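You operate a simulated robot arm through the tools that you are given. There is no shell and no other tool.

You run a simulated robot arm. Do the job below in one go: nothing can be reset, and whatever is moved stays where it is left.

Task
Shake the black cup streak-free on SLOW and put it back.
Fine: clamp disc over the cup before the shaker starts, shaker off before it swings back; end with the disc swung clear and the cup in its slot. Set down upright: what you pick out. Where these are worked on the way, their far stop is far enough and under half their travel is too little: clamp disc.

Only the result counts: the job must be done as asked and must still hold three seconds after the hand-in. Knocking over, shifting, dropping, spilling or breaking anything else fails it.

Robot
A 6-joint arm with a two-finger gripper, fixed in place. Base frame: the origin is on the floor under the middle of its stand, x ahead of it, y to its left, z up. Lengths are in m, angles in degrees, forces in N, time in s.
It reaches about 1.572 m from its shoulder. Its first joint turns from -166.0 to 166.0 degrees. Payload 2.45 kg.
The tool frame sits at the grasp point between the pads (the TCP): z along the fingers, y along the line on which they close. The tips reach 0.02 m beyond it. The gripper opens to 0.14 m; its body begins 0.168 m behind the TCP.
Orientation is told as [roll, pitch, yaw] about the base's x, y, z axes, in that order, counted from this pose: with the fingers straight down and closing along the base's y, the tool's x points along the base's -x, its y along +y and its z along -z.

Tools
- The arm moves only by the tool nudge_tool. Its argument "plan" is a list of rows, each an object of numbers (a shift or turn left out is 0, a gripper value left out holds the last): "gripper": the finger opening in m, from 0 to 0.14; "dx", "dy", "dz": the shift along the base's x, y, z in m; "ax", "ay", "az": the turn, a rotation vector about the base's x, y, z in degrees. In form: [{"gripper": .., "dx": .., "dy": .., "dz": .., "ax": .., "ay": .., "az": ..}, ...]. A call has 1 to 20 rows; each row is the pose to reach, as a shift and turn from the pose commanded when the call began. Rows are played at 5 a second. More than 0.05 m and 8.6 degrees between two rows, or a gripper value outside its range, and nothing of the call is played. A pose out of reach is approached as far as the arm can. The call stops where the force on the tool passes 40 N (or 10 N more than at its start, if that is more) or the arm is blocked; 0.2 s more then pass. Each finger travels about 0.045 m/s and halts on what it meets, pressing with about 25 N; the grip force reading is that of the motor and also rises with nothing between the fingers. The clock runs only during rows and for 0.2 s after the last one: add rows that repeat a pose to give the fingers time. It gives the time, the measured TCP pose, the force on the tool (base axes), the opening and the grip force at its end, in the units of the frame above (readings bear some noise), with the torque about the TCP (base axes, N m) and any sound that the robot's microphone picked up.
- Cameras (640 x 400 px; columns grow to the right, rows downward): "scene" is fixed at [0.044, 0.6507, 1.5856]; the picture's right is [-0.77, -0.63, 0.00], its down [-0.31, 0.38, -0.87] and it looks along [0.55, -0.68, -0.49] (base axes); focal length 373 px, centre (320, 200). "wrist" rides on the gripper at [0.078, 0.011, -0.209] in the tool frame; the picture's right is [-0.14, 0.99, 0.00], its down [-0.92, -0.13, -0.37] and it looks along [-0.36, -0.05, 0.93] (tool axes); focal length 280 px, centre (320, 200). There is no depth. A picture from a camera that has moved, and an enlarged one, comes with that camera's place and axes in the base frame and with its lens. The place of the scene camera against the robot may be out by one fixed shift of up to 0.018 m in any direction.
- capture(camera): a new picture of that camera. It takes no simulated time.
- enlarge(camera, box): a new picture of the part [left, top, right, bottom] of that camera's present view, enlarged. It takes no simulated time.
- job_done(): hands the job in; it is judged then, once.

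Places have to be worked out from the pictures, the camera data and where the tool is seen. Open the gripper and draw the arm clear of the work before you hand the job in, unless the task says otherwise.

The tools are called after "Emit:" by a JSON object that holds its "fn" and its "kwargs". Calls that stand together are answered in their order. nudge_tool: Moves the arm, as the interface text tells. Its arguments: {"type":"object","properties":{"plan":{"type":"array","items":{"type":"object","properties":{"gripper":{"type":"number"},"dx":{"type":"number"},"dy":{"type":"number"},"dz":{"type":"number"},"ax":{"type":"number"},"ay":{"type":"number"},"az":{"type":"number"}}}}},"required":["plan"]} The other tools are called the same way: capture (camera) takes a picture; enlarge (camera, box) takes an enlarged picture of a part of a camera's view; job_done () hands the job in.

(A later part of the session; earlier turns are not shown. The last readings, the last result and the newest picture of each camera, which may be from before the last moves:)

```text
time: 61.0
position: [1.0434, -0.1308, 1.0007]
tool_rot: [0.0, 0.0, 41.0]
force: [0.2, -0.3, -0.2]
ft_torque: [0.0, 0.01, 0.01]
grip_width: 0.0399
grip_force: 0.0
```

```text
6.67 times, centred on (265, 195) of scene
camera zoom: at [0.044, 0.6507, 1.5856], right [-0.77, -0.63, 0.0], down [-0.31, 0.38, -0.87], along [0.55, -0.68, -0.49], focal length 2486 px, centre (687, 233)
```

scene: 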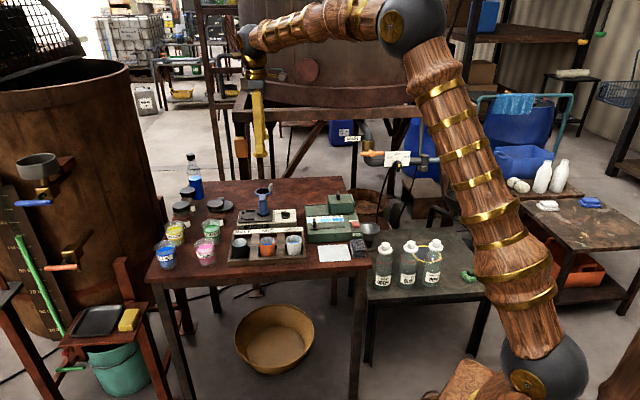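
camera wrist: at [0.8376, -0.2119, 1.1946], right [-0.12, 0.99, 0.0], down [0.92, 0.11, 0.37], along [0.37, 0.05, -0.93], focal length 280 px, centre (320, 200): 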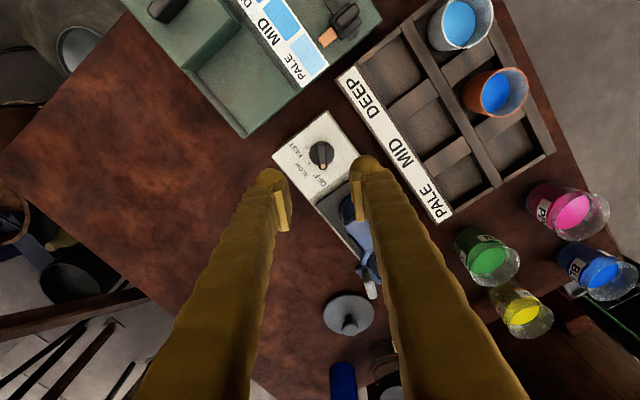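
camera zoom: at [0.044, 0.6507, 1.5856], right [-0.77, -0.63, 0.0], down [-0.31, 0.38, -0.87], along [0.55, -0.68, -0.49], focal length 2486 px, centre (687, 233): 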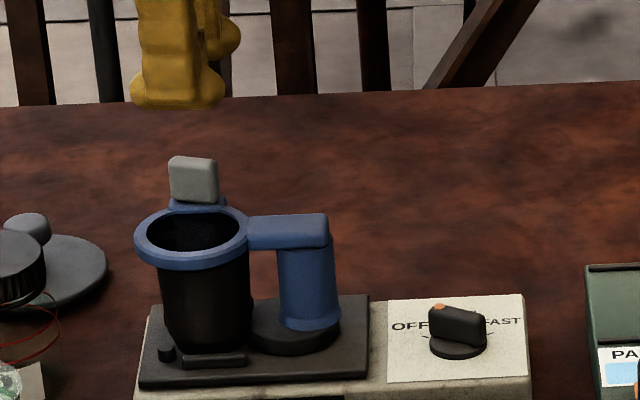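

The paddle is where expected, at about (1.0435, -0.128). I lower around it and narrow the fingers.

Emit:
{"fn": "nudge_tool", "kwargs": {"plan": [{"dz": -0.02}, {"dz": -0.04}, {"dz": -0.055}, {"dz": -0.066}, {"dz": -0.072}, {"dz": -0.072, "gripper": 0.034}, {"dz": -0.072, "gripper": 0.027}, {"dz": -0.072, "gripper": 0.027}]}}

Emit:
{"fn": "enlarge", "kwargs": {"camera": "wrist", "box": [220, 80, 420, 240]}}

```text
time: 62.8
position: [1.0424, -0.1297, 0.9274]
tool_rot: [0.0, 0.0, 41.0]
force: [-0.4, 0.6, -0.1]
ft_torque: [-0.03, 0.0, -0.05]
grip_width: 0.0272
grip_force: 0.0
```

```text
2.50 times, centred on (320, 160) of wrist
camera zoom: at [0.9773, -0.1728, 1.1373], right [-0.55, 0.84, 0.0], down [0.78, 0.51, 0.37], along [0.31, 0.2, -0.93], focal length 701 px, centre (320, 300)
```

zoom: 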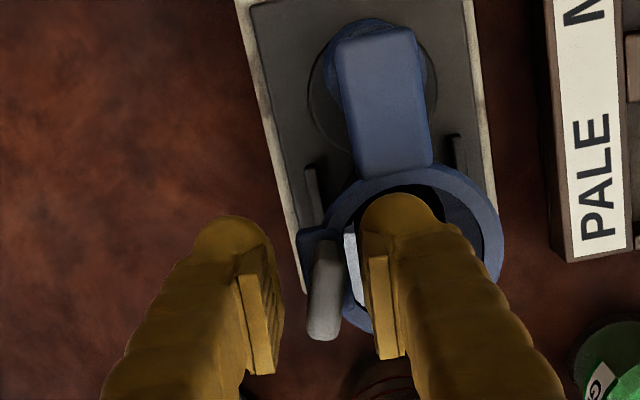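

The paddle is between the fingers with no contact. I swing it back clockwise along the arc.

Emit:
{"fn": "nudge_tool", "kwargs": {"plan": [{"dx": 0.0025, "dy": -0.0057, "az": -6}, {"dx": 0.0044, "dy": -0.0117, "az": -12}, {"dx": 0.0056, "dy": -0.0178, "az": -18}, {"dx": 0.0062, "dy": -0.024, "az": -24}, {"dx": 0.0061, "dy": -0.0302, "az": -30}, {"dx": 0.0054, "dy": -0.0364, "az": -36}, {"dx": 0.0041, "dy": -0.0425, "az": -42}, {"dx": 0.0021, "dy": -0.0484, "az": -48}, {"dx": -0.0005, "dy": -0.054, "az": -54}, {"dx": -0.0036, "dy": -0.0594, "az": -60}, {"dx": -0.0073, "dy": -0.0644, "az": -66}, {"dx": -0.0116, "dy": -0.069, "az": -72}]}}

Emit:
{"fn": "enlarge", "kwargs": {"camera": "wrist", "box": [220, 60, 460, 240]}}

Emit:
{"fn": "enlarge", "kwargs": {"camera": "scene", "box": [225, 165, 305, 225]}}

```text
time: 65.4
position: [1.0303, -0.199, 0.9273]
tool_rot: [0.0, 0.0, -31.1]
force: [0.4, -0.5, 3.2]
ft_torque: [0.03, -0.07, 0.0]
grip_width: 0.0269
grip_force: 0.0
```

```text
2.22 times, centred on (340, 150) of wrist
camera zoom: at [0.9695, -0.149, 1.1367], right [0.63, 0.78, 0.0], down [0.72, -0.59, 0.37], along [0.29, -0.23, -0.93], focal length 623 px, centre (276, 311)
```

zoom: 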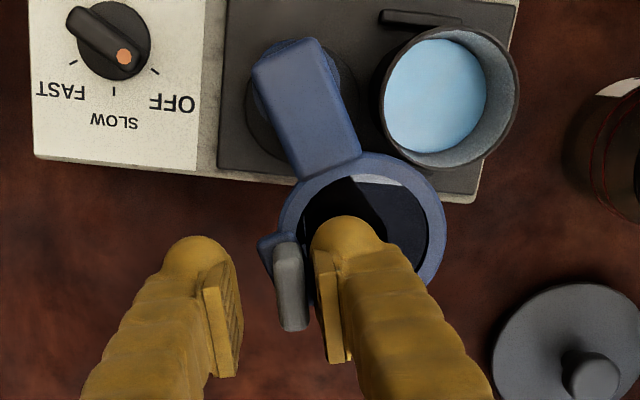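

```text
6.67 times, centred on (265, 195) of scene
camera zoom: at [0.044, 0.6507, 1.5856], right [-0.77, -0.63, 0.0], down [-0.31, 0.38, -0.87], along [0.55, -0.68, -0.49], focal length 2486 px, centre (687, 233)
```

zoom: 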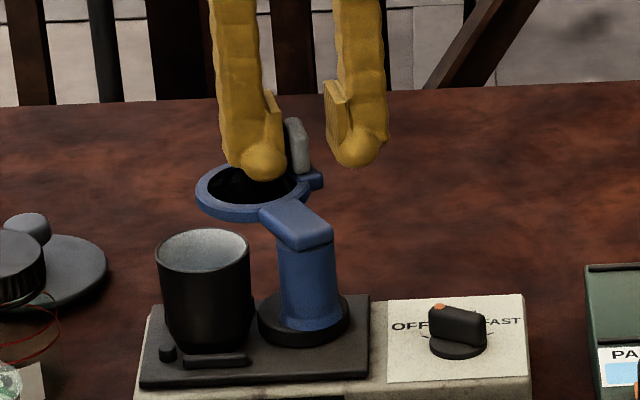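

The disc is swinging off and the cup is visible. I look at the paint now, before going on.

Emit:
{"fn": "enlarge", "kwargs": {"camera": "wrist", "box": [355, 65, 425, 125]}}

```text
6.67 times, centred on (390, 95) of wrist
camera zoom: at [0.9695, -0.149, 1.1367], right [0.63, 0.78, 0.0], down [0.72, -0.59, 0.37], along [0.29, -0.23, -0.93], focal length 1869 px, centre (-147, 900)
```

zoom: 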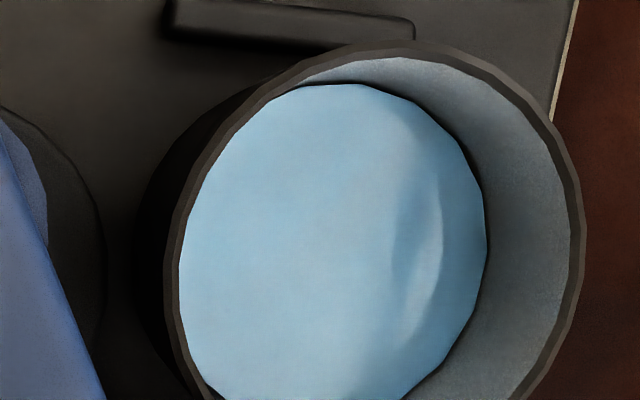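

The paint looks nearly uniform now, though reflections make it hard to be sure from here. I finish swinging the disc to its clear stop first, raising 2 mm to avoid touching the ring.

Emit:
{"fn": "nudge_tool", "kwargs": {"plan": [{"dz": 0.002}, {"dx": -0.0046, "dy": -0.0041, "dz": 0.002, "az": -6}, {"dx": -0.0097, "dy": -0.0077, "dz": 0.002, "az": -12}, {"dx": -0.0151, "dy": -0.0108, "dz": 0.002, "az": -18}, {"dx": -0.0208, "dy": -0.0133, "dz": 0.002, "az": -24}, {"dx": -0.0268, "dy": -0.0152, "dz": 0.002, "az": -30}, {"dx": -0.0299, "dy": -0.0159, "dz": 0.002, "az": -33}, {"dx": -0.0329, "dy": -0.0164, "dz": 0.002, "az": -36}]}}

Emit:
{"fn": "enlarge", "kwargs": {"camera": "wrist", "box": [220, 60, 460, 240]}}

Emit:
{"fn": "enlarge", "kwargs": {"camera": "scene", "box": [225, 165, 305, 225]}}

```text
time: 67.2
position: [0.9985, -0.215, 0.9301]
tool_rot: [0.0, -0.1, -67.1]
force: [0.2, -0.5, 0.4]
ft_torque: [0.04, -0.03, -0.01]
grip_width: 0.027
grip_force: 0.0
```

```text
2.22 times, centred on (340, 150) of wrist
camera zoom: at [0.9788, -0.1388, 1.1388], right [0.97, 0.26, 0.0], down [0.24, -0.9, 0.37], along [0.1, -0.36, -0.93], focal length 623 px, centre (276, 311)
```

zoom: 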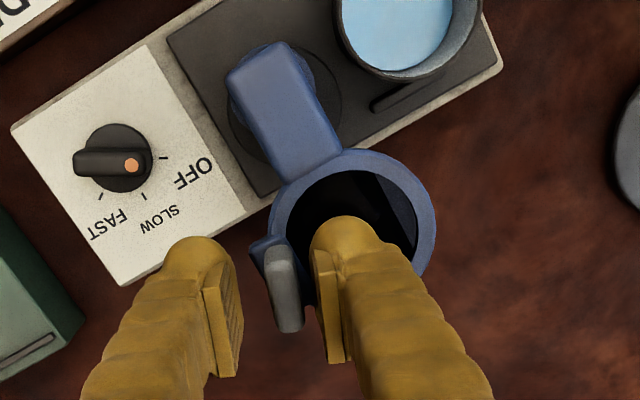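

```text
6.67 times, centred on (265, 195) of scene
camera zoom: at [0.044, 0.6507, 1.5856], right [-0.77, -0.63, 0.0], down [-0.31, 0.38, -0.87], along [0.55, -0.68, -0.49], focal length 2486 px, centre (687, 233)
```

zoom: 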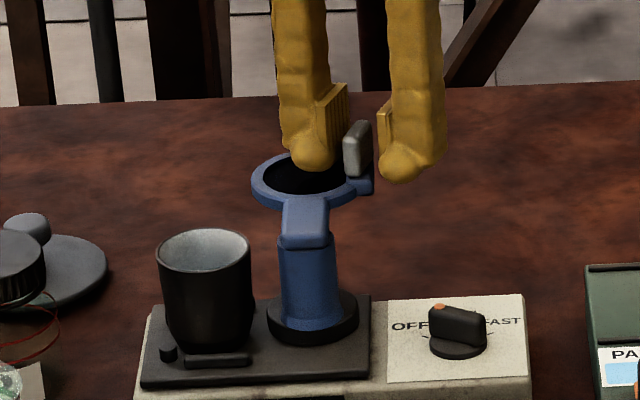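

The ring matches its original clear position. I push 3–5° more to check that it's at its stop.

Emit:
{"fn": "nudge_tool", "kwargs": {"plan": [{"dx": -0.0016, "dy": -0.0002, "az": -1.5}, {"dx": -0.0031, "dy": -0.0004, "az": -3}, {"dx": -0.0046, "dy": -0.0005, "az": -4.5}]}}

Emit:
{"fn": "enlarge", "kwargs": {"camera": "scene", "box": [225, 165, 305, 225]}}

```text
time: 68.0
position: [0.9942, -0.215, 0.9298]
tool_rot: [0.0, 0.1, -71.5]
force: [0.3, -0.8, 0.2]
ft_torque: [-0.03, 0.03, 0.03]
grip_width: 0.0275
grip_force: 0.5
```

```text
6.67 times, centred on (265, 195) of scene
camera zoom: at [0.044, 0.6507, 1.5856], right [-0.77, -0.63, 0.0], down [-0.31, 0.38, -0.87], along [0.55, -0.68, -0.49], focal length 2486 px, centre (687, 233)
```

zoom: 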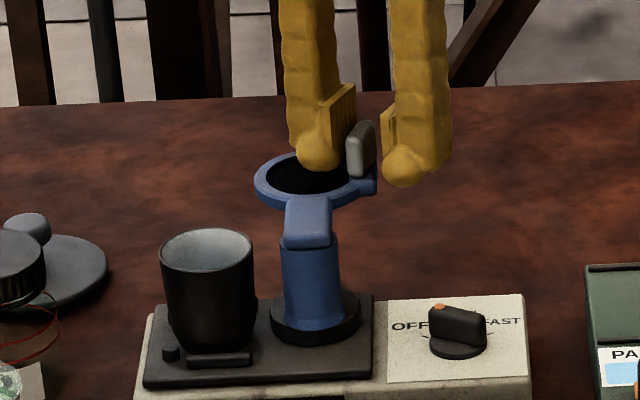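

The platform itself shifts a hair now, so the ring is at its stop. I back off, then lift clear and look at the paint from above.

Emit:
{"fn": "nudge_tool", "kwargs": {"plan": [{"dx": 0.003, "dy": 0.0004, "az": 3}, {"dx": 0.006, "dy": 0.001, "az": 6}, {"dx": 0.006, "dy": 0.001, "az": 6, "gripper": 0.04}, {"dx": 0.006, "dy": 0.001, "az": 6, "dz": 0.02, "gripper": 0.04}, {"dx": 0.006, "dy": 0.001, "az": 6, "dz": 0.05, "gripper": 0.05}, {"dx": 0.006, "dy": 0.001, "az": 6, "dz": 0.08, "gripper": 0.07}, {"dx": 0.006, "dy": 0.015, "az": 13, "dz": 0.09, "gripper": 0.075}, {"dx": 0.008, "dy": 0.03, "az": 20, "dz": 0.09, "gripper": 0.075}, {"dx": 0.01, "dy": 0.045, "az": 28, "dz": 0.09, "gripper": 0.075}, {"dx": 0.012, "dy": 0.06, "az": 36, "dz": 0.09, "gripper": 0.075}, {"dx": 0.016, "dy": 0.075, "az": 44, "dz": 0.09, "gripper": 0.075}, {"dx": 0.02, "dy": 0.09, "az": 52, "dz": 0.09, "gripper": 0.075}, {"dx": 0.022, "dy": 0.1, "az": 60, "dz": 0.09, "gripper": 0.075}, {"dx": 0.022, "dy": 0.1, "az": 66, "dz": 0.09, "gripper": 0.075}, {"dx": 0.022, "dy": 0.1, "az": 66, "dz": 0.09, "gripper": 0.075}]}}

Emit:
{"fn": "capture", "kwargs": {"camera": "wrist"}}

Emit:
{"fn": "enlarge", "kwargs": {"camera": "wrist", "box": [270, 90, 370, 170]}}

Emit:
{"fn": "enlarge", "kwargs": {"camera": "scene", "box": [225, 165, 305, 225]}}

```text
time: 71.2
position: [1.0153, -0.117, 1.0202]
tool_rot: [0.1, 0.0, -5.4]
force: [-0.2, -0.2, -0.2]
ft_torque: [0.02, 0.0, 0.0]
grip_width: 0.0749
grip_force: 0.1
```

```text
taken
camera wrist: at [0.9391, -0.0979, 1.2294], right [0.23, 0.97, 0.0], down [0.9, -0.21, 0.37], along [0.36, -0.09, -0.93], focal length 280 px, centre (320, 200)
```

wrist: 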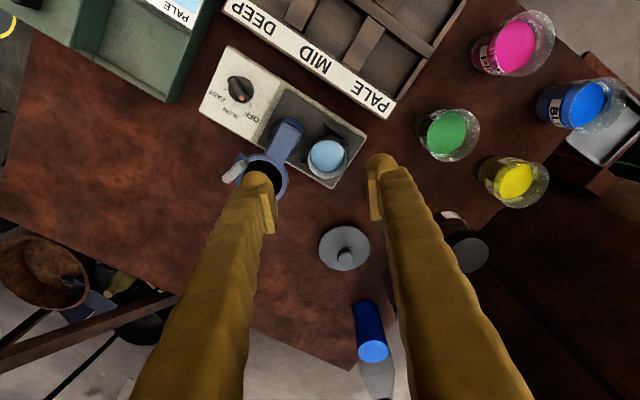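

```text
5.00 times, centred on (320, 130) of wrist
camera zoom: at [0.9391, -0.0979, 1.2294], right [0.23, 0.97, 0.0], down [0.9, -0.21, 0.37], along [0.36, -0.09, -0.93], focal length 1402 px, centre (320, 550)
```

zoom: 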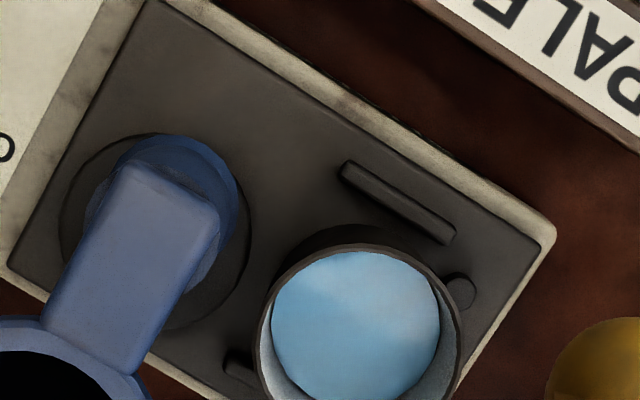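

```text
6.67 times, centred on (265, 195) of scene
camera zoom: at [0.044, 0.6507, 1.5856], right [-0.77, -0.63, 0.0], down [-0.31, 0.38, -0.87], along [0.55, -0.68, -0.49], focal length 2486 px, centre (687, 233)
```

zoom: 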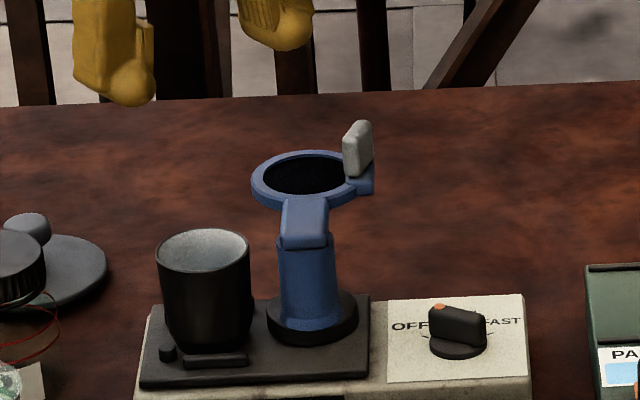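

The paint shows only a mild sheen, but I want to compare it with a pre-shake picture. I return to the same viewpoint as right after setting the cup down: yaw 67, z 1.0.

Emit:
{"fn": "nudge_tool", "kwargs": {"plan": [{"az": 8, "dx": 0.0005, "dy": 0.0005, "dz": -0.004}, {"az": 16, "dx": 0.001, "dy": 0.001, "dz": -0.008}, {"az": 24, "dx": 0.001, "dy": 0.0015, "dz": -0.012}, {"az": 32, "dx": 0.0015, "dy": 0.002, "dz": -0.016}, {"az": 40, "dx": 0.002, "dy": 0.0025, "dz": -0.02}, {"az": 48, "dx": 0.002, "dy": 0.0025, "dz": -0.02}, {"az": 56, "dx": 0.002, "dy": 0.0025, "dz": -0.02}, {"az": 64, "dx": 0.002, "dy": 0.0025, "dz": -0.02}, {"az": 72.5, "dx": 0.002, "dy": 0.0025, "dz": -0.02}, {"az": 72.5, "dx": 0.002, "dy": 0.0025, "dz": -0.02}, {"az": 72.5, "dx": 0.002, "dy": 0.0025, "dz": -0.02}]}}

Emit:
{"fn": "enlarge", "kwargs": {"camera": "wrist", "box": [220, 40, 420, 200]}}

Emit:
{"fn": "enlarge", "kwargs": {"camera": "wrist", "box": [285, 130, 365, 194]}}

Emit:
{"fn": "enlarge", "kwargs": {"camera": "wrist", "box": [450, 30, 570, 180]}}

```text
time: 73.6
position: [1.0177, -0.1126, 0.9996]
tool_rot: [0.0, 0.1, 67.1]
force: [-0.5, -0.7, -1.0]
ft_torque: [0.0, -0.01, 0.01]
grip_width: 0.0753
grip_force: 0.1
```

```text
2.50 times, centred on (320, 120) of wrist
camera zoom: at [0.9775, -0.181, 1.2096], right [-0.86, 0.51, 0.0], down [0.48, 0.8, 0.37], along [0.19, 0.32, -0.93], focal length 701 px, centre (320, 400)
```

zoom: 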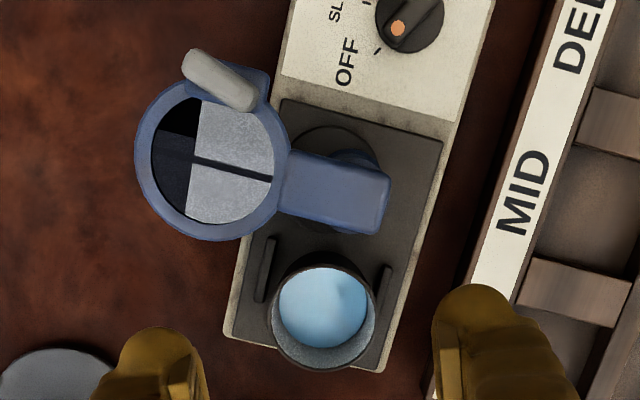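

```text
6.25 times, centred on (325, 162) of wrist
camera zoom: at [0.9775, -0.181, 1.2096], right [-0.86, 0.51, 0.0], down [0.48, 0.8, 0.37], along [0.19, 0.32, -0.93], focal length 1752 px, centre (289, 438)
```

zoom: 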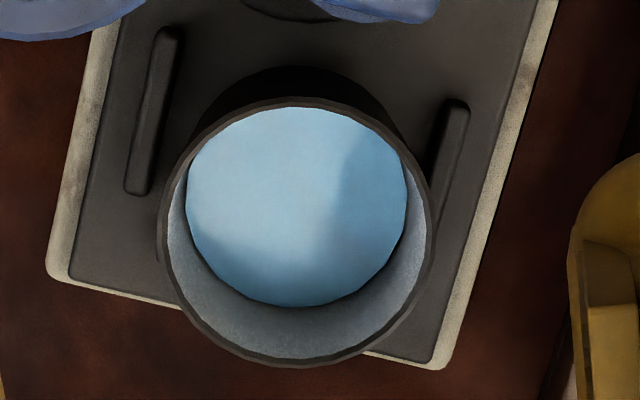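

```text
2.67 times, centred on (510, 105) of wrist
camera zoom: at [0.9775, -0.181, 1.2096], right [-0.86, 0.51, 0.0], down [0.48, 0.8, 0.37], along [0.19, 0.32, -0.93], focal length 748 px, centre (-187, 453)
```

zoom: 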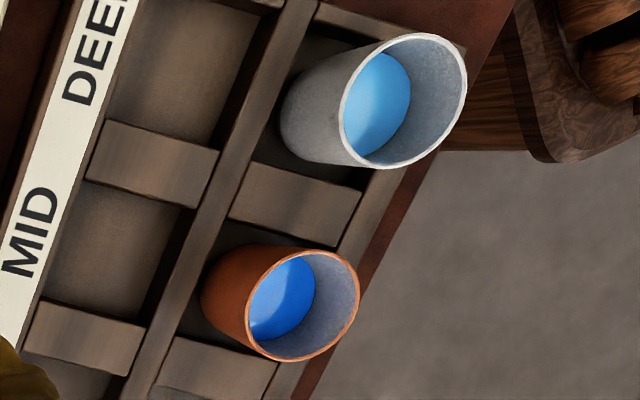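

The same viewpoint shows a smooth surface with only a soft reflection boundary; the brownish smears seen earlier are gone. The cup has slid about 6 mm toward the pins and now sits at about (1.021, -0.106). I lower over it for a closer look.

Emit:
{"fn": "nudge_tool", "kwargs": {"plan": [{"dx": 0.003, "dy": 0.0069, "dz": -0.02}, {"dx": 0.003, "dy": 0.0069, "dz": -0.045}, {"dx": 0.003, "dy": 0.0069, "dz": -0.07}, {"dx": 0.003, "dy": 0.0069, "dz": -0.082}, {"dx": 0.003, "dy": 0.0069, "dz": -0.082}, {"dx": 0.003, "dy": 0.0069, "dz": -0.082}]}}

Emit:
{"fn": "enlarge", "kwargs": {"camera": "wrist", "box": [200, 80, 440, 230]}}

Emit:
{"fn": "enlarge", "kwargs": {"camera": "wrist", "box": [275, 140, 365, 212]}}

```text
time: 75.0
position: [1.0198, -0.1061, 0.9168]
tool_rot: [0.0, 0.0, 66.9]
force: [-1.0, -0.1, -1.8]
ft_torque: [0.0, -0.02, 0.01]
grip_width: 0.0749
grip_force: 0.0
```

```text
2.67 times, centred on (320, 155) of wrist
camera zoom: at [0.9803, -0.1741, 1.1267], right [-0.86, 0.51, 0.0], down [0.48, 0.8, 0.37], along [0.19, 0.32, -0.93], focal length 748 px, centre (320, 320)
```

zoom: 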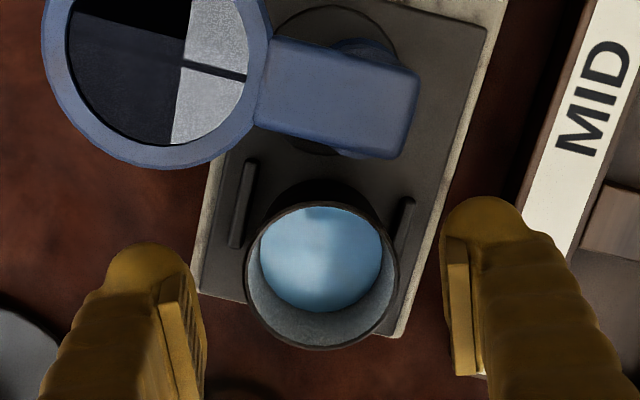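

```text
5.56 times, centred on (320, 176) of wrist
camera zoom: at [0.9803, -0.1741, 1.1267], right [-0.86, 0.51, 0.0], down [0.48, 0.8, 0.37], along [0.19, 0.32, -0.93], focal length 1558 px, centre (320, 333)
```

zoom: 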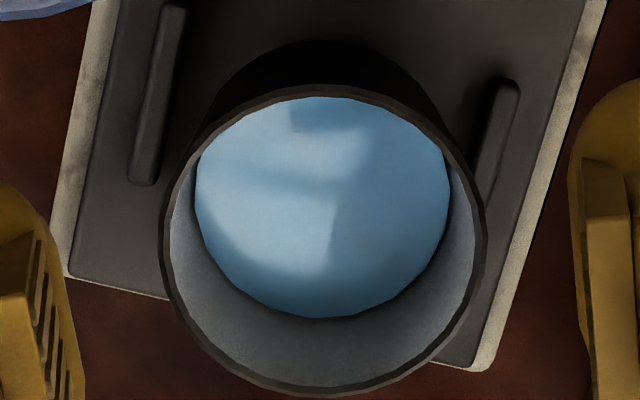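

Only window-like reflections are visible, the same pattern as on the disc, with uniform colour beneath. I lower to the grasp height, which is also the height of my last pre-shake close-up, and compare.

Emit:
{"fn": "nudge_tool", "kwargs": {"plan": [{"dz": -0.015}, {"dz": -0.03}, {"dz": -0.04}, {"dz": -0.042}, {"dz": -0.042}]}}

Emit:
{"fn": "enlarge", "kwargs": {"camera": "wrist", "box": [200, 80, 440, 230]}}

Emit:
{"fn": "enlarge", "kwargs": {"camera": "wrist", "box": [270, 140, 390, 230]}}

Emit:
{"fn": "enlarge", "kwargs": {"camera": "scene", "box": [225, 165, 305, 225]}}

```text
time: 76.2
position: [1.0205, -0.1047, 0.876]
tool_rot: [0.0, 0.0, 67.1]
force: [0.1, 0.5, -0.4]
ft_torque: [0.01, 0.0, -0.01]
grip_width: 0.0751
grip_force: 0.2
```

```text
2.67 times, centred on (320, 155) of wrist
camera zoom: at [0.9802, -0.1731, 1.085], right [-0.86, 0.51, 0.0], down [0.48, 0.8, 0.37], along [0.19, 0.32, -0.93], focal length 748 px, centre (320, 320)
```

zoom: 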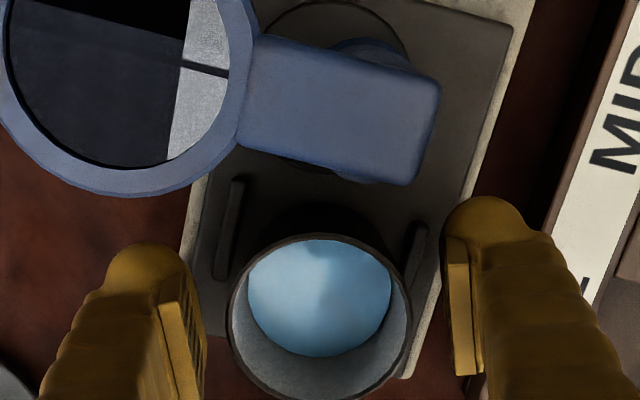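

```text
4.44 times, centred on (330, 185) of wrist
camera zoom: at [0.9802, -0.1731, 1.085], right [-0.86, 0.51, 0.0], down [0.48, 0.8, 0.37], along [0.19, 0.32, -0.93], focal length 1246 px, centre (276, 267)
```

zoom: 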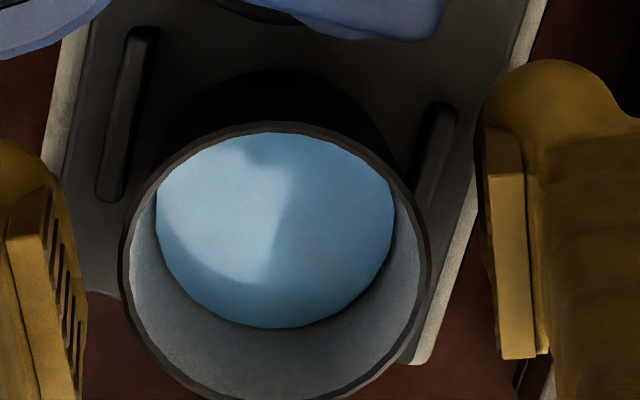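

```text
6.67 times, centred on (265, 195) of scene
camera zoom: at [0.044, 0.6507, 1.5856], right [-0.77, -0.63, 0.0], down [-0.31, 0.38, -0.87], along [0.55, -0.68, -0.49], focal length 2486 px, centre (687, 233)
```

zoom: 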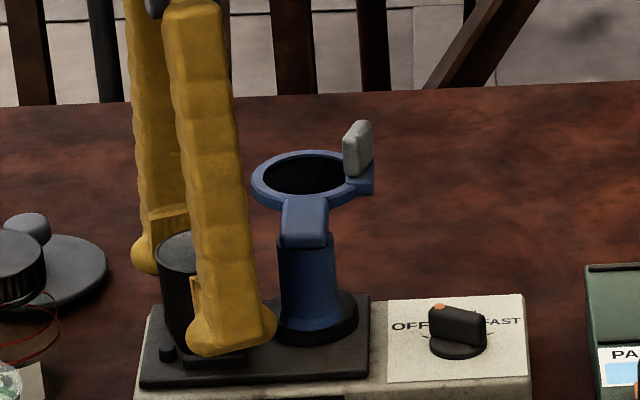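

At the identical pose, the brownish smear that was right of the reflection before shaking is no longer there. I zoom in hard on the liquid to check for any residual streak.

Emit:
{"fn": "enlarge", "kwargs": {"camera": "wrist", "box": [296, 162, 348, 204]}}

```text
9.52 times, centred on (322, 183) of wrist
camera zoom: at [0.9802, -0.1731, 1.085], right [-0.86, 0.51, 0.0], down [0.48, 0.8, 0.37], along [0.19, 0.32, -0.93], focal length 2670 px, centre (301, 362)
```

zoom: 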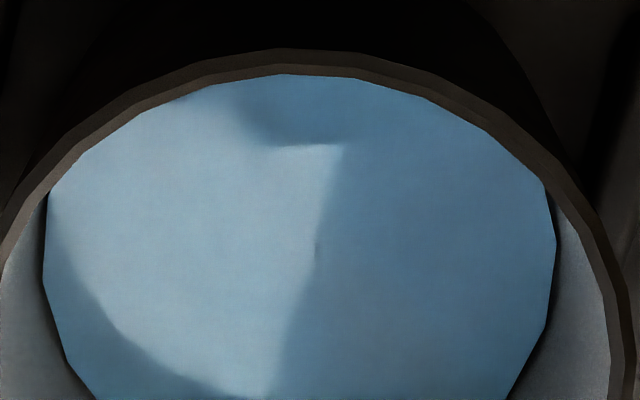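

The liquid looks even, with only the smooth window reflection visible. The cup is centred between the fingers, so I grip it again.

Emit:
{"fn": "nudge_tool", "kwargs": {"plan": [{"gripper": 0.065}, {"gripper": 0.055}, {"gripper": 0.045}, {"gripper": 0.045}, {"gripper": 0.045}, {"gripper": 0.045}]}}

Emit:
{"fn": "enlarge", "kwargs": {"camera": "wrist", "box": [200, 80, 440, 230]}}

```text
time: 77.6
position: [1.0192, -0.1054, 0.8749]
tool_rot: [0.1, -0.1, 66.9]
force: [-0.3, -0.1, 0.3]
ft_torque: [-0.01, 0.0, -0.01]
grip_width: 0.0501
grip_force: 25.5
```

```text
2.67 times, centred on (320, 155) of wrist
camera zoom: at [0.9802, -0.1731, 1.085], right [-0.86, 0.51, 0.0], down [0.48, 0.8, 0.37], along [0.19, 0.32, -0.93], focal length 748 px, centre (320, 320)
```

zoom: 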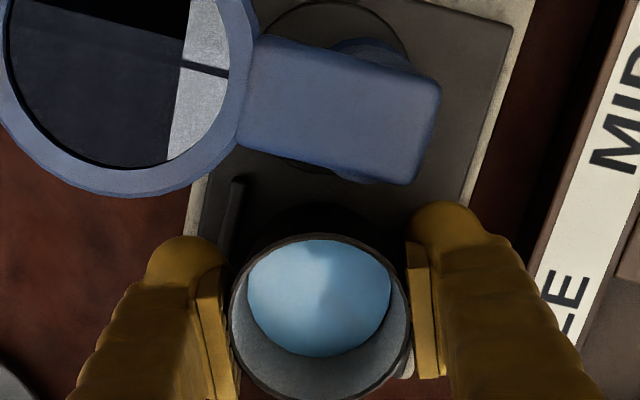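

The cup is gripped at 25 N and 0.050 m. I lift it straight up gently.

Emit:
{"fn": "nudge_tool", "kwargs": {"plan": [{"dz": 0.004}, {"dz": 0.01}, {"dz": 0.02}, {"dz": 0.032}, {"dz": 0.046}, {"dz": 0.06}, {"dz": 0.074}, {"dz": 0.087}, {"dz": 0.098}, {"dz": 0.105}, {"dz": 0.108}, {"dz": 0.108}]}}

Emit:
{"fn": "enlarge", "kwargs": {"camera": "wrist", "box": [240, 110, 400, 240]}}

Emit:
{"fn": "enlarge", "kwargs": {"camera": "scene", "box": [205, 155, 325, 255]}}

```text
time: 80.2
position: [1.0199, -0.1057, 0.9839]
tool_rot: [0.0, 0.0, 67.0]
force: [0.0, -0.2, -0.7]
ft_torque: [0.02, -0.02, -0.03]
grip_width: 0.0506
grip_force: 25.1
```

```text
3.08 times, centred on (320, 175) of wrist
camera zoom: at [0.9806, -0.1737, 1.1931], right [-0.86, 0.51, 0.0], down [0.48, 0.8, 0.37], along [0.19, 0.32, -0.93], focal length 863 px, centre (320, 277)
```

zoom: 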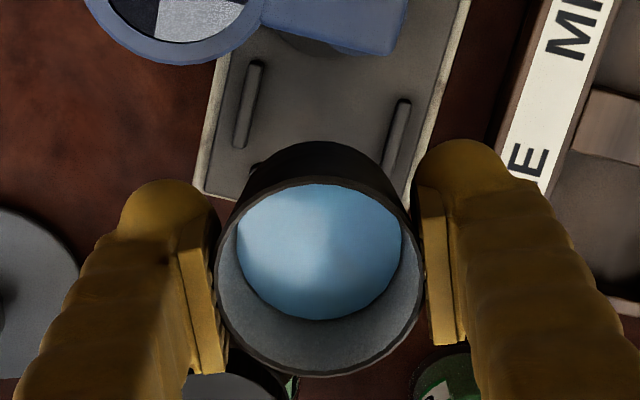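

```text
4.00 times, centred on (265, 205) of scene
camera zoom: at [0.044, 0.6507, 1.5856], right [-0.77, -0.63, 0.0], down [-0.31, 0.38, -0.87], along [0.55, -0.68, -0.49], focal length 1491 px, centre (540, 180)
```

zoom: 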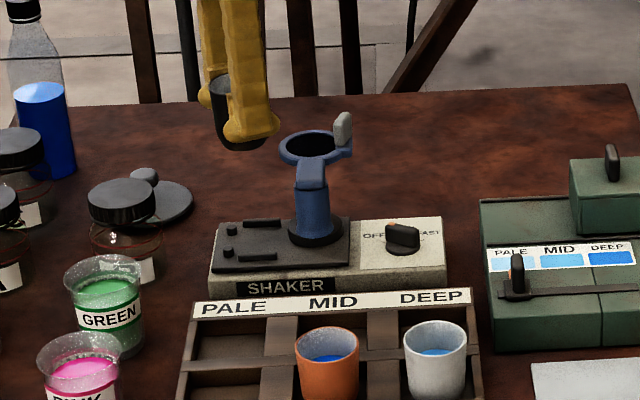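

The cup is lifted and upright. I check the paint closely once more in this light.

Emit:
{"fn": "enlarge", "kwargs": {"camera": "wrist", "box": [290, 140, 350, 192]}}

Emit:
{"fn": "enlarge", "kwargs": {"camera": "scene", "box": [245, 165, 275, 195]}}

```text
7.69 times, centred on (320, 166) of wrist
camera zoom: at [0.9806, -0.1737, 1.1931], right [-0.86, 0.51, 0.0], down [0.48, 0.8, 0.37], along [0.19, 0.32, -0.93], focal length 2157 px, centre (320, 462)
```

zoom: 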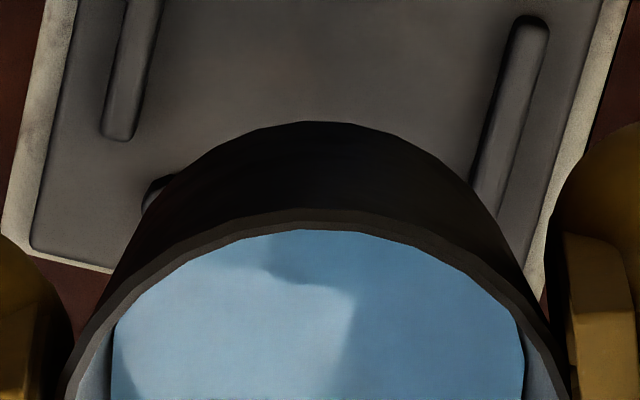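

```text
13.33 times, centred on (260, 180) of scene
camera zoom: at [0.044, 0.6507, 1.5856], right [-0.77, -0.63, 0.0], down [-0.31, 0.38, -0.87], along [0.55, -0.68, -0.49], focal length 4971 px, centre (1120, 467)
```

zoom: 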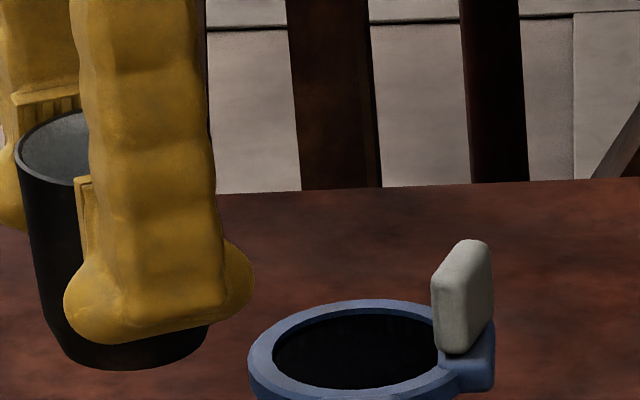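

That crop cut off the lower half, so I look at the rest of the surface.

Emit:
{"fn": "enlarge", "kwargs": {"camera": "wrist", "box": [290, 165, 354, 215]}}

```text
8.00 times, centred on (322, 190) of wrist
camera zoom: at [0.9806, -0.1737, 1.1931], right [-0.86, 0.51, 0.0], down [0.48, 0.8, 0.37], along [0.19, 0.32, -0.93], focal length 2243 px, centre (304, 280)
```

zoom: 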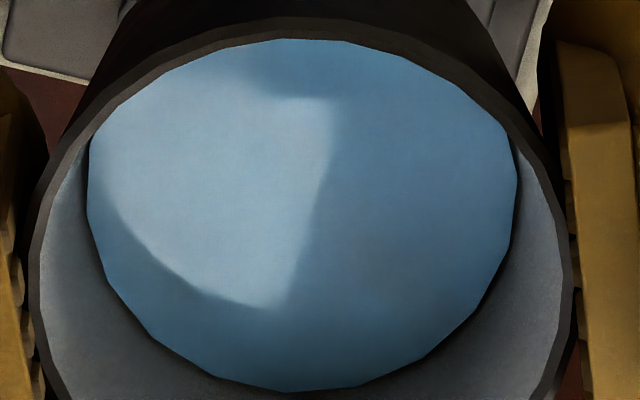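

A faint tint remains that may just be the finger's reflection. The fairest check is to compare from the exact pre-shake viewpoints with the cup back in its slot, so I carry it back over level and slowly. The cup sits about 2.7 mm off the TCP in the grip, and I allow for that.

Emit:
{"fn": "nudge_tool", "kwargs": {"plan": [{"dx": -0.005, "dy": 0.0055}, {"dx": -0.014, "dy": 0.0155}, {"dx": -0.026, "dy": 0.0285}, {"dx": -0.039, "dy": 0.0425}, {"dx": -0.053, "dy": 0.058}, {"dx": -0.067, "dy": 0.073}, {"dx": -0.08, "dy": 0.0875}, {"dx": -0.093, "dy": 0.102}, {"dx": -0.106, "dy": 0.116}, {"dx": -0.118, "dy": 0.129}, {"dx": -0.129, "dy": 0.141}, {"dx": -0.137, "dy": 0.15}, {"dx": -0.1428, "dy": 0.1559}, {"dx": -0.1428, "dy": 0.1559}, {"dx": -0.1428, "dy": 0.1559}]}}

Emit:
{"fn": "capture", "kwargs": {"camera": "wrist"}}

Emit:
{"fn": "enlarge", "kwargs": {"camera": "wrist", "box": [220, 90, 420, 225]}}

Emit:
{"fn": "enlarge", "kwargs": {"camera": "scene", "box": [200, 180, 320, 280]}}

```text
time: 83.4
position: [0.8772, 0.0492, 0.9836]
tool_rot: [0.0, 0.0, 67.0]
force: [-0.2, 0.8, -0.8]
ft_torque: [-0.04, 0.02, 0.0]
grip_width: 0.05
grip_force: 24.9
```

```text
taken
camera wrist: at [0.8381, -0.0186, 1.1932], right [-0.86, 0.51, 0.0], down [0.48, 0.8, 0.37], along [0.19, 0.32, -0.93], focal length 280 px, centre (320, 200)
```

wrist: 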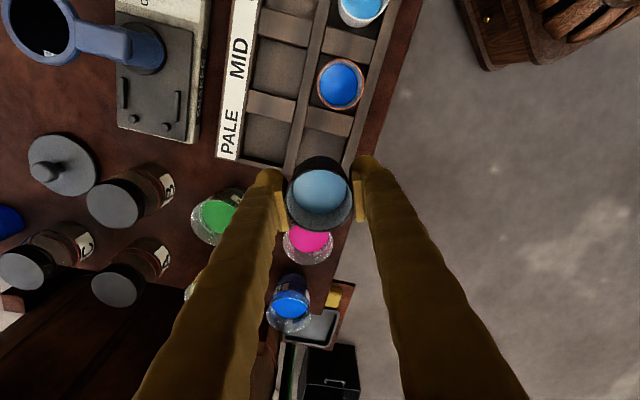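

```text
2.96 times, centred on (320, 158) of wrist
camera zoom: at [0.8381, -0.0186, 1.1932], right [-0.86, 0.51, 0.0], down [0.48, 0.8, 0.37], along [0.19, 0.32, -0.93], focal length 831 px, centre (320, 326)
```

zoom: 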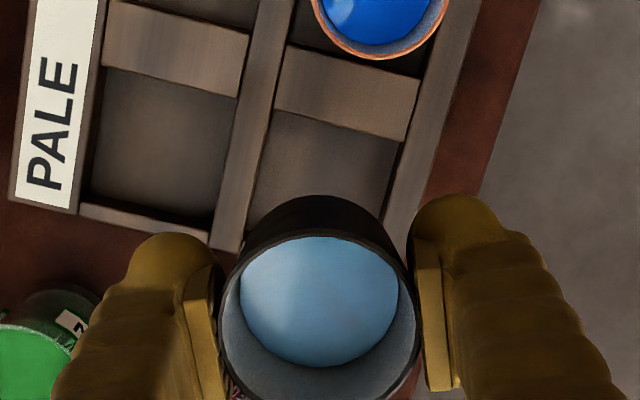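

```text
4.00 times, centred on (260, 230) of scene
camera zoom: at [0.044, 0.6507, 1.5856], right [-0.77, -0.63, 0.0], down [-0.31, 0.38, -0.87], along [0.55, -0.68, -0.49], focal length 1491 px, centre (560, 80)
```

zoom: 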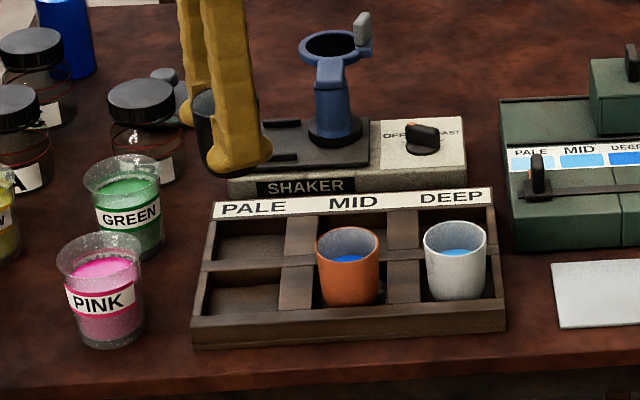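

I'm above the slot. I lower to just above the tray walls and check the alignment.

Emit:
{"fn": "nudge_tool", "kwargs": {"plan": [{"dz": -0.008}, {"dz": -0.02}, {"dz": -0.034}, {"dz": -0.048}, {"dz": -0.062}, {"dz": -0.076}, {"dz": -0.088}, {"dz": -0.096}, {"dz": -0.1}, {"dz": -0.1}]}}

Emit:
{"fn": "enlarge", "kwargs": {"camera": "wrist", "box": [220, 90, 420, 225]}}

Emit:
{"fn": "enlarge", "kwargs": {"camera": "scene", "box": [215, 215, 279, 263]}}

```text
time: 85.6
position: [0.8774, 0.0497, 0.8829]
tool_rot: [0.1, 0.0, 67.0]
force: [0.0, -0.1, -0.7]
ft_torque: [-0.01, 0.0, -0.01]
grip_width: 0.05
grip_force: 24.4
```

```text
2.96 times, centred on (320, 158) of wrist
camera zoom: at [0.8374, -0.0188, 1.0932], right [-0.86, 0.51, 0.0], down [0.48, 0.8, 0.37], along [0.19, 0.32, -0.93], focal length 831 px, centre (320, 326)
```

zoom: 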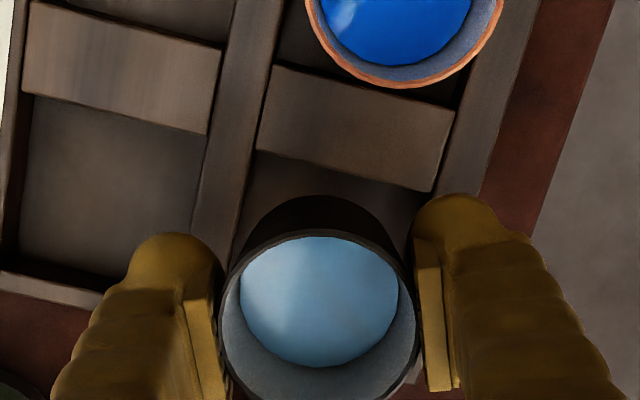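

```text
8.33 times, centred on (247, 239) of scene
camera zoom: at [0.044, 0.6507, 1.5856], right [-0.77, -0.63, 0.0], down [-0.31, 0.38, -0.87], along [0.55, -0.68, -0.49], focal length 3107 px, centre (928, -125)
```

zoom: 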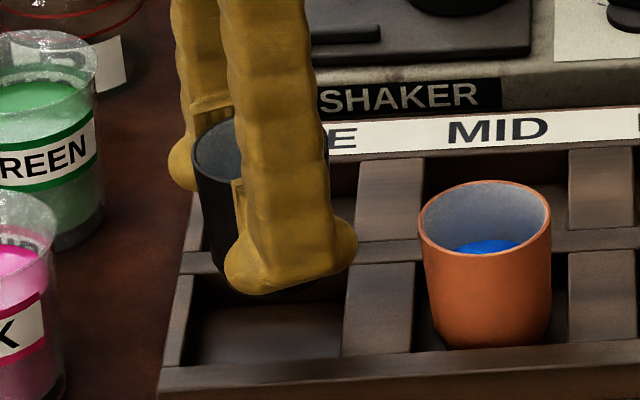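

The cup centre, at about (0.879, 0.052), matches the slot centre at about (0.8786, 0.051). I lower it into the slot in small steps.

Emit:
{"fn": "nudge_tool", "kwargs": {"plan": [{"dz": -0.005}, {"dz": -0.01}, {"dz": -0.015}, {"dz": -0.02}, {"dz": -0.024}, {"dz": -0.024}]}}

Emit:
{"fn": "enlarge", "kwargs": {"camera": "scene", "box": [215, 215, 279, 263]}}

```text
time: 87.0
position: [0.8782, 0.0503, 0.86]
tool_rot: [0.0, -0.1, 67.0]
force: [-0.2, 0.1, -1.0]
ft_torque: [0.0, -0.02, 0.02]
grip_width: 0.0502
grip_force: 24.8
```

```text
8.33 times, centred on (247, 239) of scene
camera zoom: at [0.044, 0.6507, 1.5856], right [-0.77, -0.63, 0.0], down [-0.31, 0.38, -0.87], along [0.55, -0.68, -0.49], focal length 3107 px, centre (928, -125)
```

zoom: 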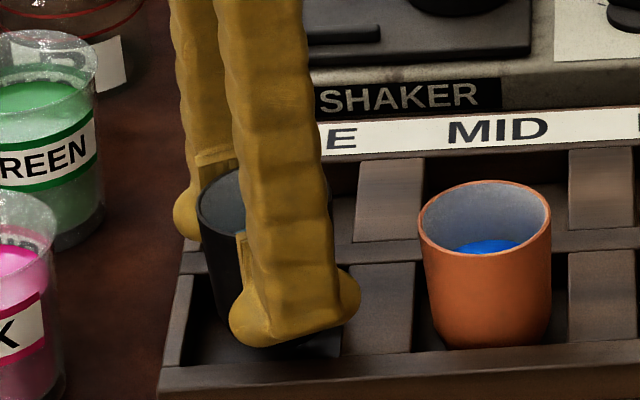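

No contact yet, and the cup is inside the cell. I go down a millimetre or two at a time until it touches the floor.

Emit:
{"fn": "nudge_tool", "kwargs": {"plan": [{"dz": -0.0015}, {"dz": -0.003}, {"dz": -0.0045}, {"dz": -0.0045}]}}

```text
time: 88.0
position: [0.8789, 0.0495, 0.854]
tool_rot: [0.0, 0.0, 67.0]
force: [0.6, 0.2, -1.2]
ft_torque: [0.01, 0.02, -0.02]
grip_width: 0.0502
grip_force: 24.8
```

Still no contact. The tips are about 5 mm above the walls, so I continue in 1 mm steps.

Emit:
{"fn": "nudge_tool", "kwargs": {"plan": [{"dz": -0.001}, {"dz": -0.001}]}}

```text
time: 88.6
position: [0.8779, 0.0498, 0.8538]
tool_rot: [-0.1, 0.0, 67.0]
force: [0.1, 0.1, -0.3]
ft_torque: [-0.01, 0.0, 0.0]
grip_width: 0.0497
grip_force: 25.2
```

Emit:
{"fn": "nudge_tool", "kwargs": {"plan": [{"dz": -0.001}, {"dz": -0.001}]}}

Emit:
{"fn": "enlarge", "kwargs": {"camera": "scene", "box": [223, 227, 271, 263]}}

```text
time: 89.2
position: [0.8773, 0.0496, 0.8529]
tool_rot: [0.1, 0.0, 67.0]
force: [0.4, -0.4, -0.7]
ft_torque: [0.01, -0.02, 0.01]
grip_width: 0.0496
grip_force: 25.1
```

```text
11.11 times, centred on (247, 245) of scene
camera zoom: at [0.044, 0.6507, 1.5856], right [-0.77, -0.63, 0.0], down [-0.31, 0.38, -0.87], along [0.55, -0.68, -0.49], focal length 4143 px, centre (1131, -300)
```

zoom: 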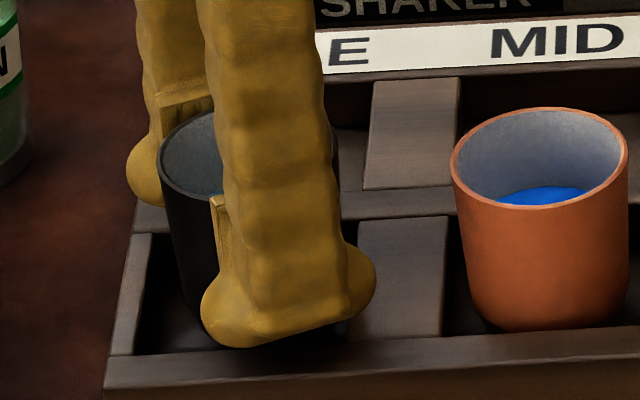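

Still free. The earlier press on the plate probably let the cup slide up slightly in the grip. I continue carefully, since the tips still have about 3 mm above the walls.

Emit:
{"fn": "nudge_tool", "kwargs": {"plan": [{"dz": -0.0007}, {"dz": -0.0012}, {"dz": -0.0012}]}}

```text
time: 90.0
position: [0.8777, 0.0503, 0.8502]
tool_rot: [0.0, 0.0, 66.9]
force: [0.2, -1.1, -1.1]
ft_torque: [-0.02, -0.02, 0.01]
grip_width: 0.0499
grip_force: 25.1
```

Emit:
{"fn": "nudge_tool", "kwargs": {"plan": [{"dz": -0.0005}, {"dz": -0.001}, {"dz": -0.001}]}}

Emit:
{"fn": "enlarge", "kwargs": {"camera": "wrist", "box": [220, 90, 420, 225]}}

Emit:
{"fn": "enlarge", "kwargs": {"camera": "scene", "box": [223, 227, 271, 263]}}

```text
time: 90.8
position: [0.877, 0.0495, 0.8512]
tool_rot: [0.0, 0.0, 67.0]
force: [-0.6, 0.9, 0.1]
ft_torque: [-0.02, 0.01, 0.04]
grip_width: 0.0498
grip_force: 25.2
```

```text
2.96 times, centred on (320, 158) of wrist
camera zoom: at [0.8372, -0.0177, 1.0601], right [-0.86, 0.51, 0.0], down [0.48, 0.8, 0.37], along [0.19, 0.32, -0.93], focal length 831 px, centre (320, 326)
```

zoom: 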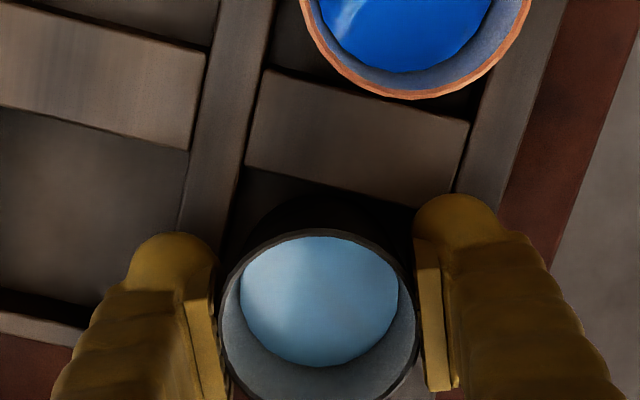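

```text
11.11 times, centred on (247, 245) of scene
camera zoom: at [0.044, 0.6507, 1.5856], right [-0.77, -0.63, 0.0], down [-0.31, 0.38, -0.87], along [0.55, -0.68, -0.49], focal length 4143 px, centre (1131, -300)
```

zoom: 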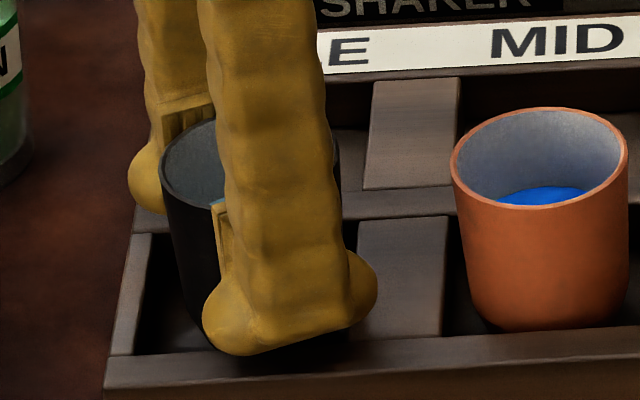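

The rim now looks larger in the wrist view than at the pick, so the cup slid about 6–7 mm up in the grip when it was pressed onto the plate. Its bottom should still be about 3 mm above the slot floor. I keep lowering in half-millimetre steps, watching for contact.

Emit:
{"fn": "nudge_tool", "kwargs": {"plan": [{"dz": -0.0005}, {"dz": -0.001}, {"dz": -0.001}]}}

```text
time: 91.6
position: [0.8766, 0.0497, 0.8503]
tool_rot: [0.0, 0.0, 66.9]
force: [-0.1, 0.3, -1.3]
ft_torque: [-0.06, -0.03, -0.03]
grip_width: 0.0497
grip_force: 24.8
```

Emit:
{"fn": "nudge_tool", "kwargs": {"plan": [{"dz": -0.0005}, {"dz": -0.001}, {"dz": -0.001}]}}

```text
time: 92.4
position: [0.8768, 0.0487, 0.8486]
tool_rot: [0.0, 0.1, 67.0]
force: [0.5, 0.9, -0.6]
ft_torque: [0.01, 0.01, 0.01]
grip_width: 0.0494
grip_force: 24.7
```

Emit:
{"fn": "nudge_tool", "kwargs": {"plan": [{"dz": -0.0005}, {"dz": -0.001}, {"dz": -0.001}]}}

Emit:
{"fn": "enlarge", "kwargs": {"camera": "scene", "box": [223, 227, 271, 263]}}

```text
time: 93.2
position: [0.877, 0.0497, 0.8474]
tool_rot: [-0.1, 0.0, 67.0]
force: [0.3, -0.7, -0.6]
ft_torque: [0.0, 0.01, -0.01]
grip_width: 0.0495
grip_force: 24.6
```

```text
11.11 times, centred on (247, 245) of scene
camera zoom: at [0.044, 0.6507, 1.5856], right [-0.77, -0.63, 0.0], down [-0.31, 0.38, -0.87], along [0.55, -0.68, -0.49], focal length 4143 px, centre (1131, -300)
```

zoom: 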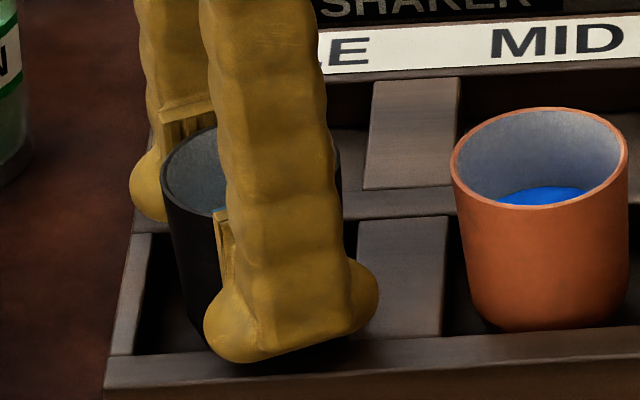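

The rim is now within about 1–2 mm of its original height in the scene view. I continue stepping.

Emit:
{"fn": "nudge_tool", "kwargs": {"plan": [{"dz": -0.0005}, {"dz": -0.001}, {"dz": -0.001}]}}

```text
time: 94.0
position: [0.8771, 0.0493, 0.8475]
tool_rot: [0.1, 0.0, 67.1]
force: [-0.1, 0.2, -1.2]
ft_torque: [0.02, 0.0, 0.02]
grip_width: 0.0495
grip_force: 24.9
```

Emit:
{"fn": "nudge_tool", "kwargs": {"plan": [{"dz": -0.0005}, {"dz": -0.001}, {"dz": -0.001}]}}

```text
time: 94.8
position: [0.8771, 0.0493, 0.8465]
tool_rot: [0.0, 0.0, 67.0]
force: [-0.8, 1.6, 4.3]
ft_torque: [0.02, -0.02, 0.0]
grip_width: 0.0496
grip_force: 25.0
```

Contact: 4 N upward with no torque, so the cup is on the slot floor. I open just a few millimetres first, then raise before opening wider.

Emit:
{"fn": "nudge_tool", "kwargs": {"plan": [{"gripper": 0.052}, {"gripper": 0.055}, {"gripper": 0.057}, {"gripper": 0.057}]}}

Emit:
{"fn": "enlarge", "kwargs": {"camera": "scene", "box": [223, 227, 271, 263]}}

Emit:
{"fn": "enlarge", "kwargs": {"camera": "wrist", "box": [220, 90, 420, 225]}}

```text
time: 95.8
position: [0.8776, 0.0493, 0.8457]
tool_rot: [0.1, 0.0, 67.0]
force: [-0.4, -0.4, -0.1]
ft_torque: [0.0, -0.01, -0.02]
grip_width: 0.057
grip_force: 0.0
```

```text
11.11 times, centred on (247, 245) of scene
camera zoom: at [0.044, 0.6507, 1.5856], right [-0.77, -0.63, 0.0], down [-0.31, 0.38, -0.87], along [0.55, -0.68, -0.49], focal length 4143 px, centre (1131, -300)
```

zoom: 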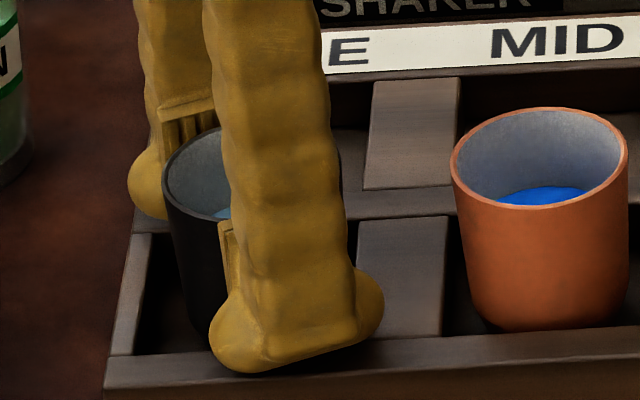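

```text
2.96 times, centred on (320, 158) of wrist
camera zoom: at [0.8376, -0.0185, 1.0553], right [-0.86, 0.51, 0.0], down [0.48, 0.8, 0.37], along [0.19, 0.32, -0.93], focal length 831 px, centre (320, 326)
```

zoom: 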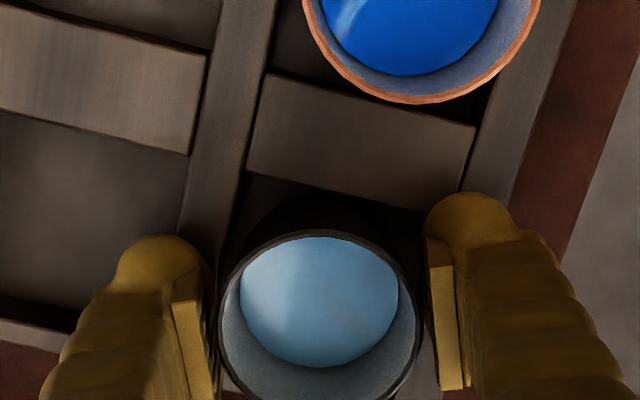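

The cup stays put and the forces are zero. I raise straight up, opening a little more on the way.

Emit:
{"fn": "nudge_tool", "kwargs": {"plan": [{"dz": 0.005, "gripper": 0.057}, {"dz": 0.01, "gripper": 0.062}, {"dz": 0.018, "gripper": 0.07}, {"dz": 0.03, "gripper": 0.075}, {"dz": 0.05, "gripper": 0.075}, {"dz": 0.08, "gripper": 0.085}, {"dz": 0.12, "gripper": 0.1}, {"dz": 0.155, "gripper": 0.12}, {"dz": 0.159, "gripper": 0.14}, {"dz": 0.159, "gripper": 0.14}, {"dz": 0.159, "gripper": 0.14}]}}

Emit:
{"fn": "enlarge", "kwargs": {"camera": "scene", "box": [222, 222, 318, 282]}}

Emit:
{"fn": "enlarge", "kwargs": {"camera": "wrist", "box": [240, 80, 400, 180]}}

```text
time: 98.2
position: [0.8788, 0.0508, 1.0051]
tool_rot: [0.0, -0.1, 67.0]
force: [0.3, 0.0, 0.3]
ft_torque: [-0.03, 0.04, 0.01]
grip_width: 0.1402
grip_force: 0.0
```

```text
6.67 times, centred on (270, 252) of scene
camera zoom: at [0.044, 0.6507, 1.5856], right [-0.77, -0.63, 0.0], down [-0.31, 0.38, -0.87], along [0.55, -0.68, -0.49], focal length 2486 px, centre (653, -147)
```

zoom: 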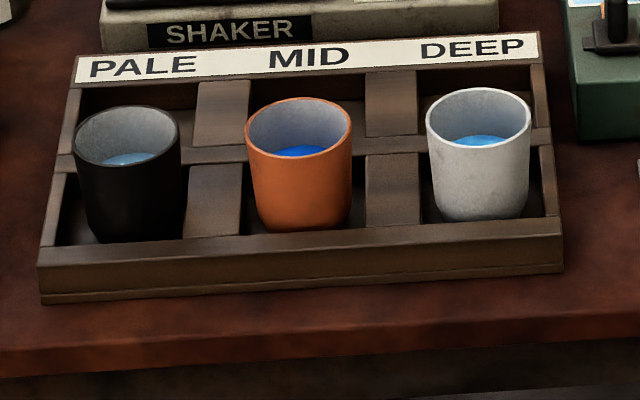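

```text
4.00 times, centred on (320, 130) of wrist
camera zoom: at [0.8384, -0.0173, 1.2146], right [-0.86, 0.51, 0.0], down [0.48, 0.8, 0.37], along [0.19, 0.32, -0.93], focal length 1122 px, centre (320, 480)
```

zoom: 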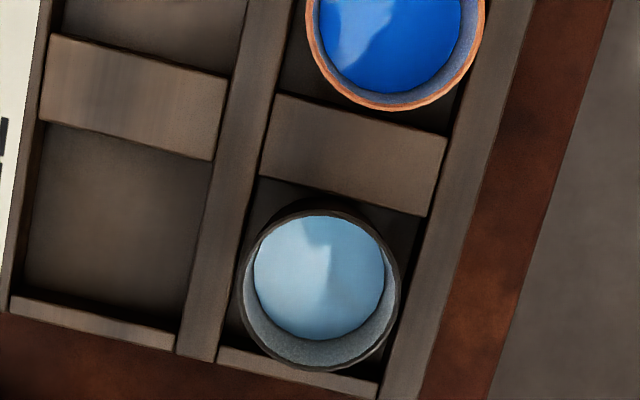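

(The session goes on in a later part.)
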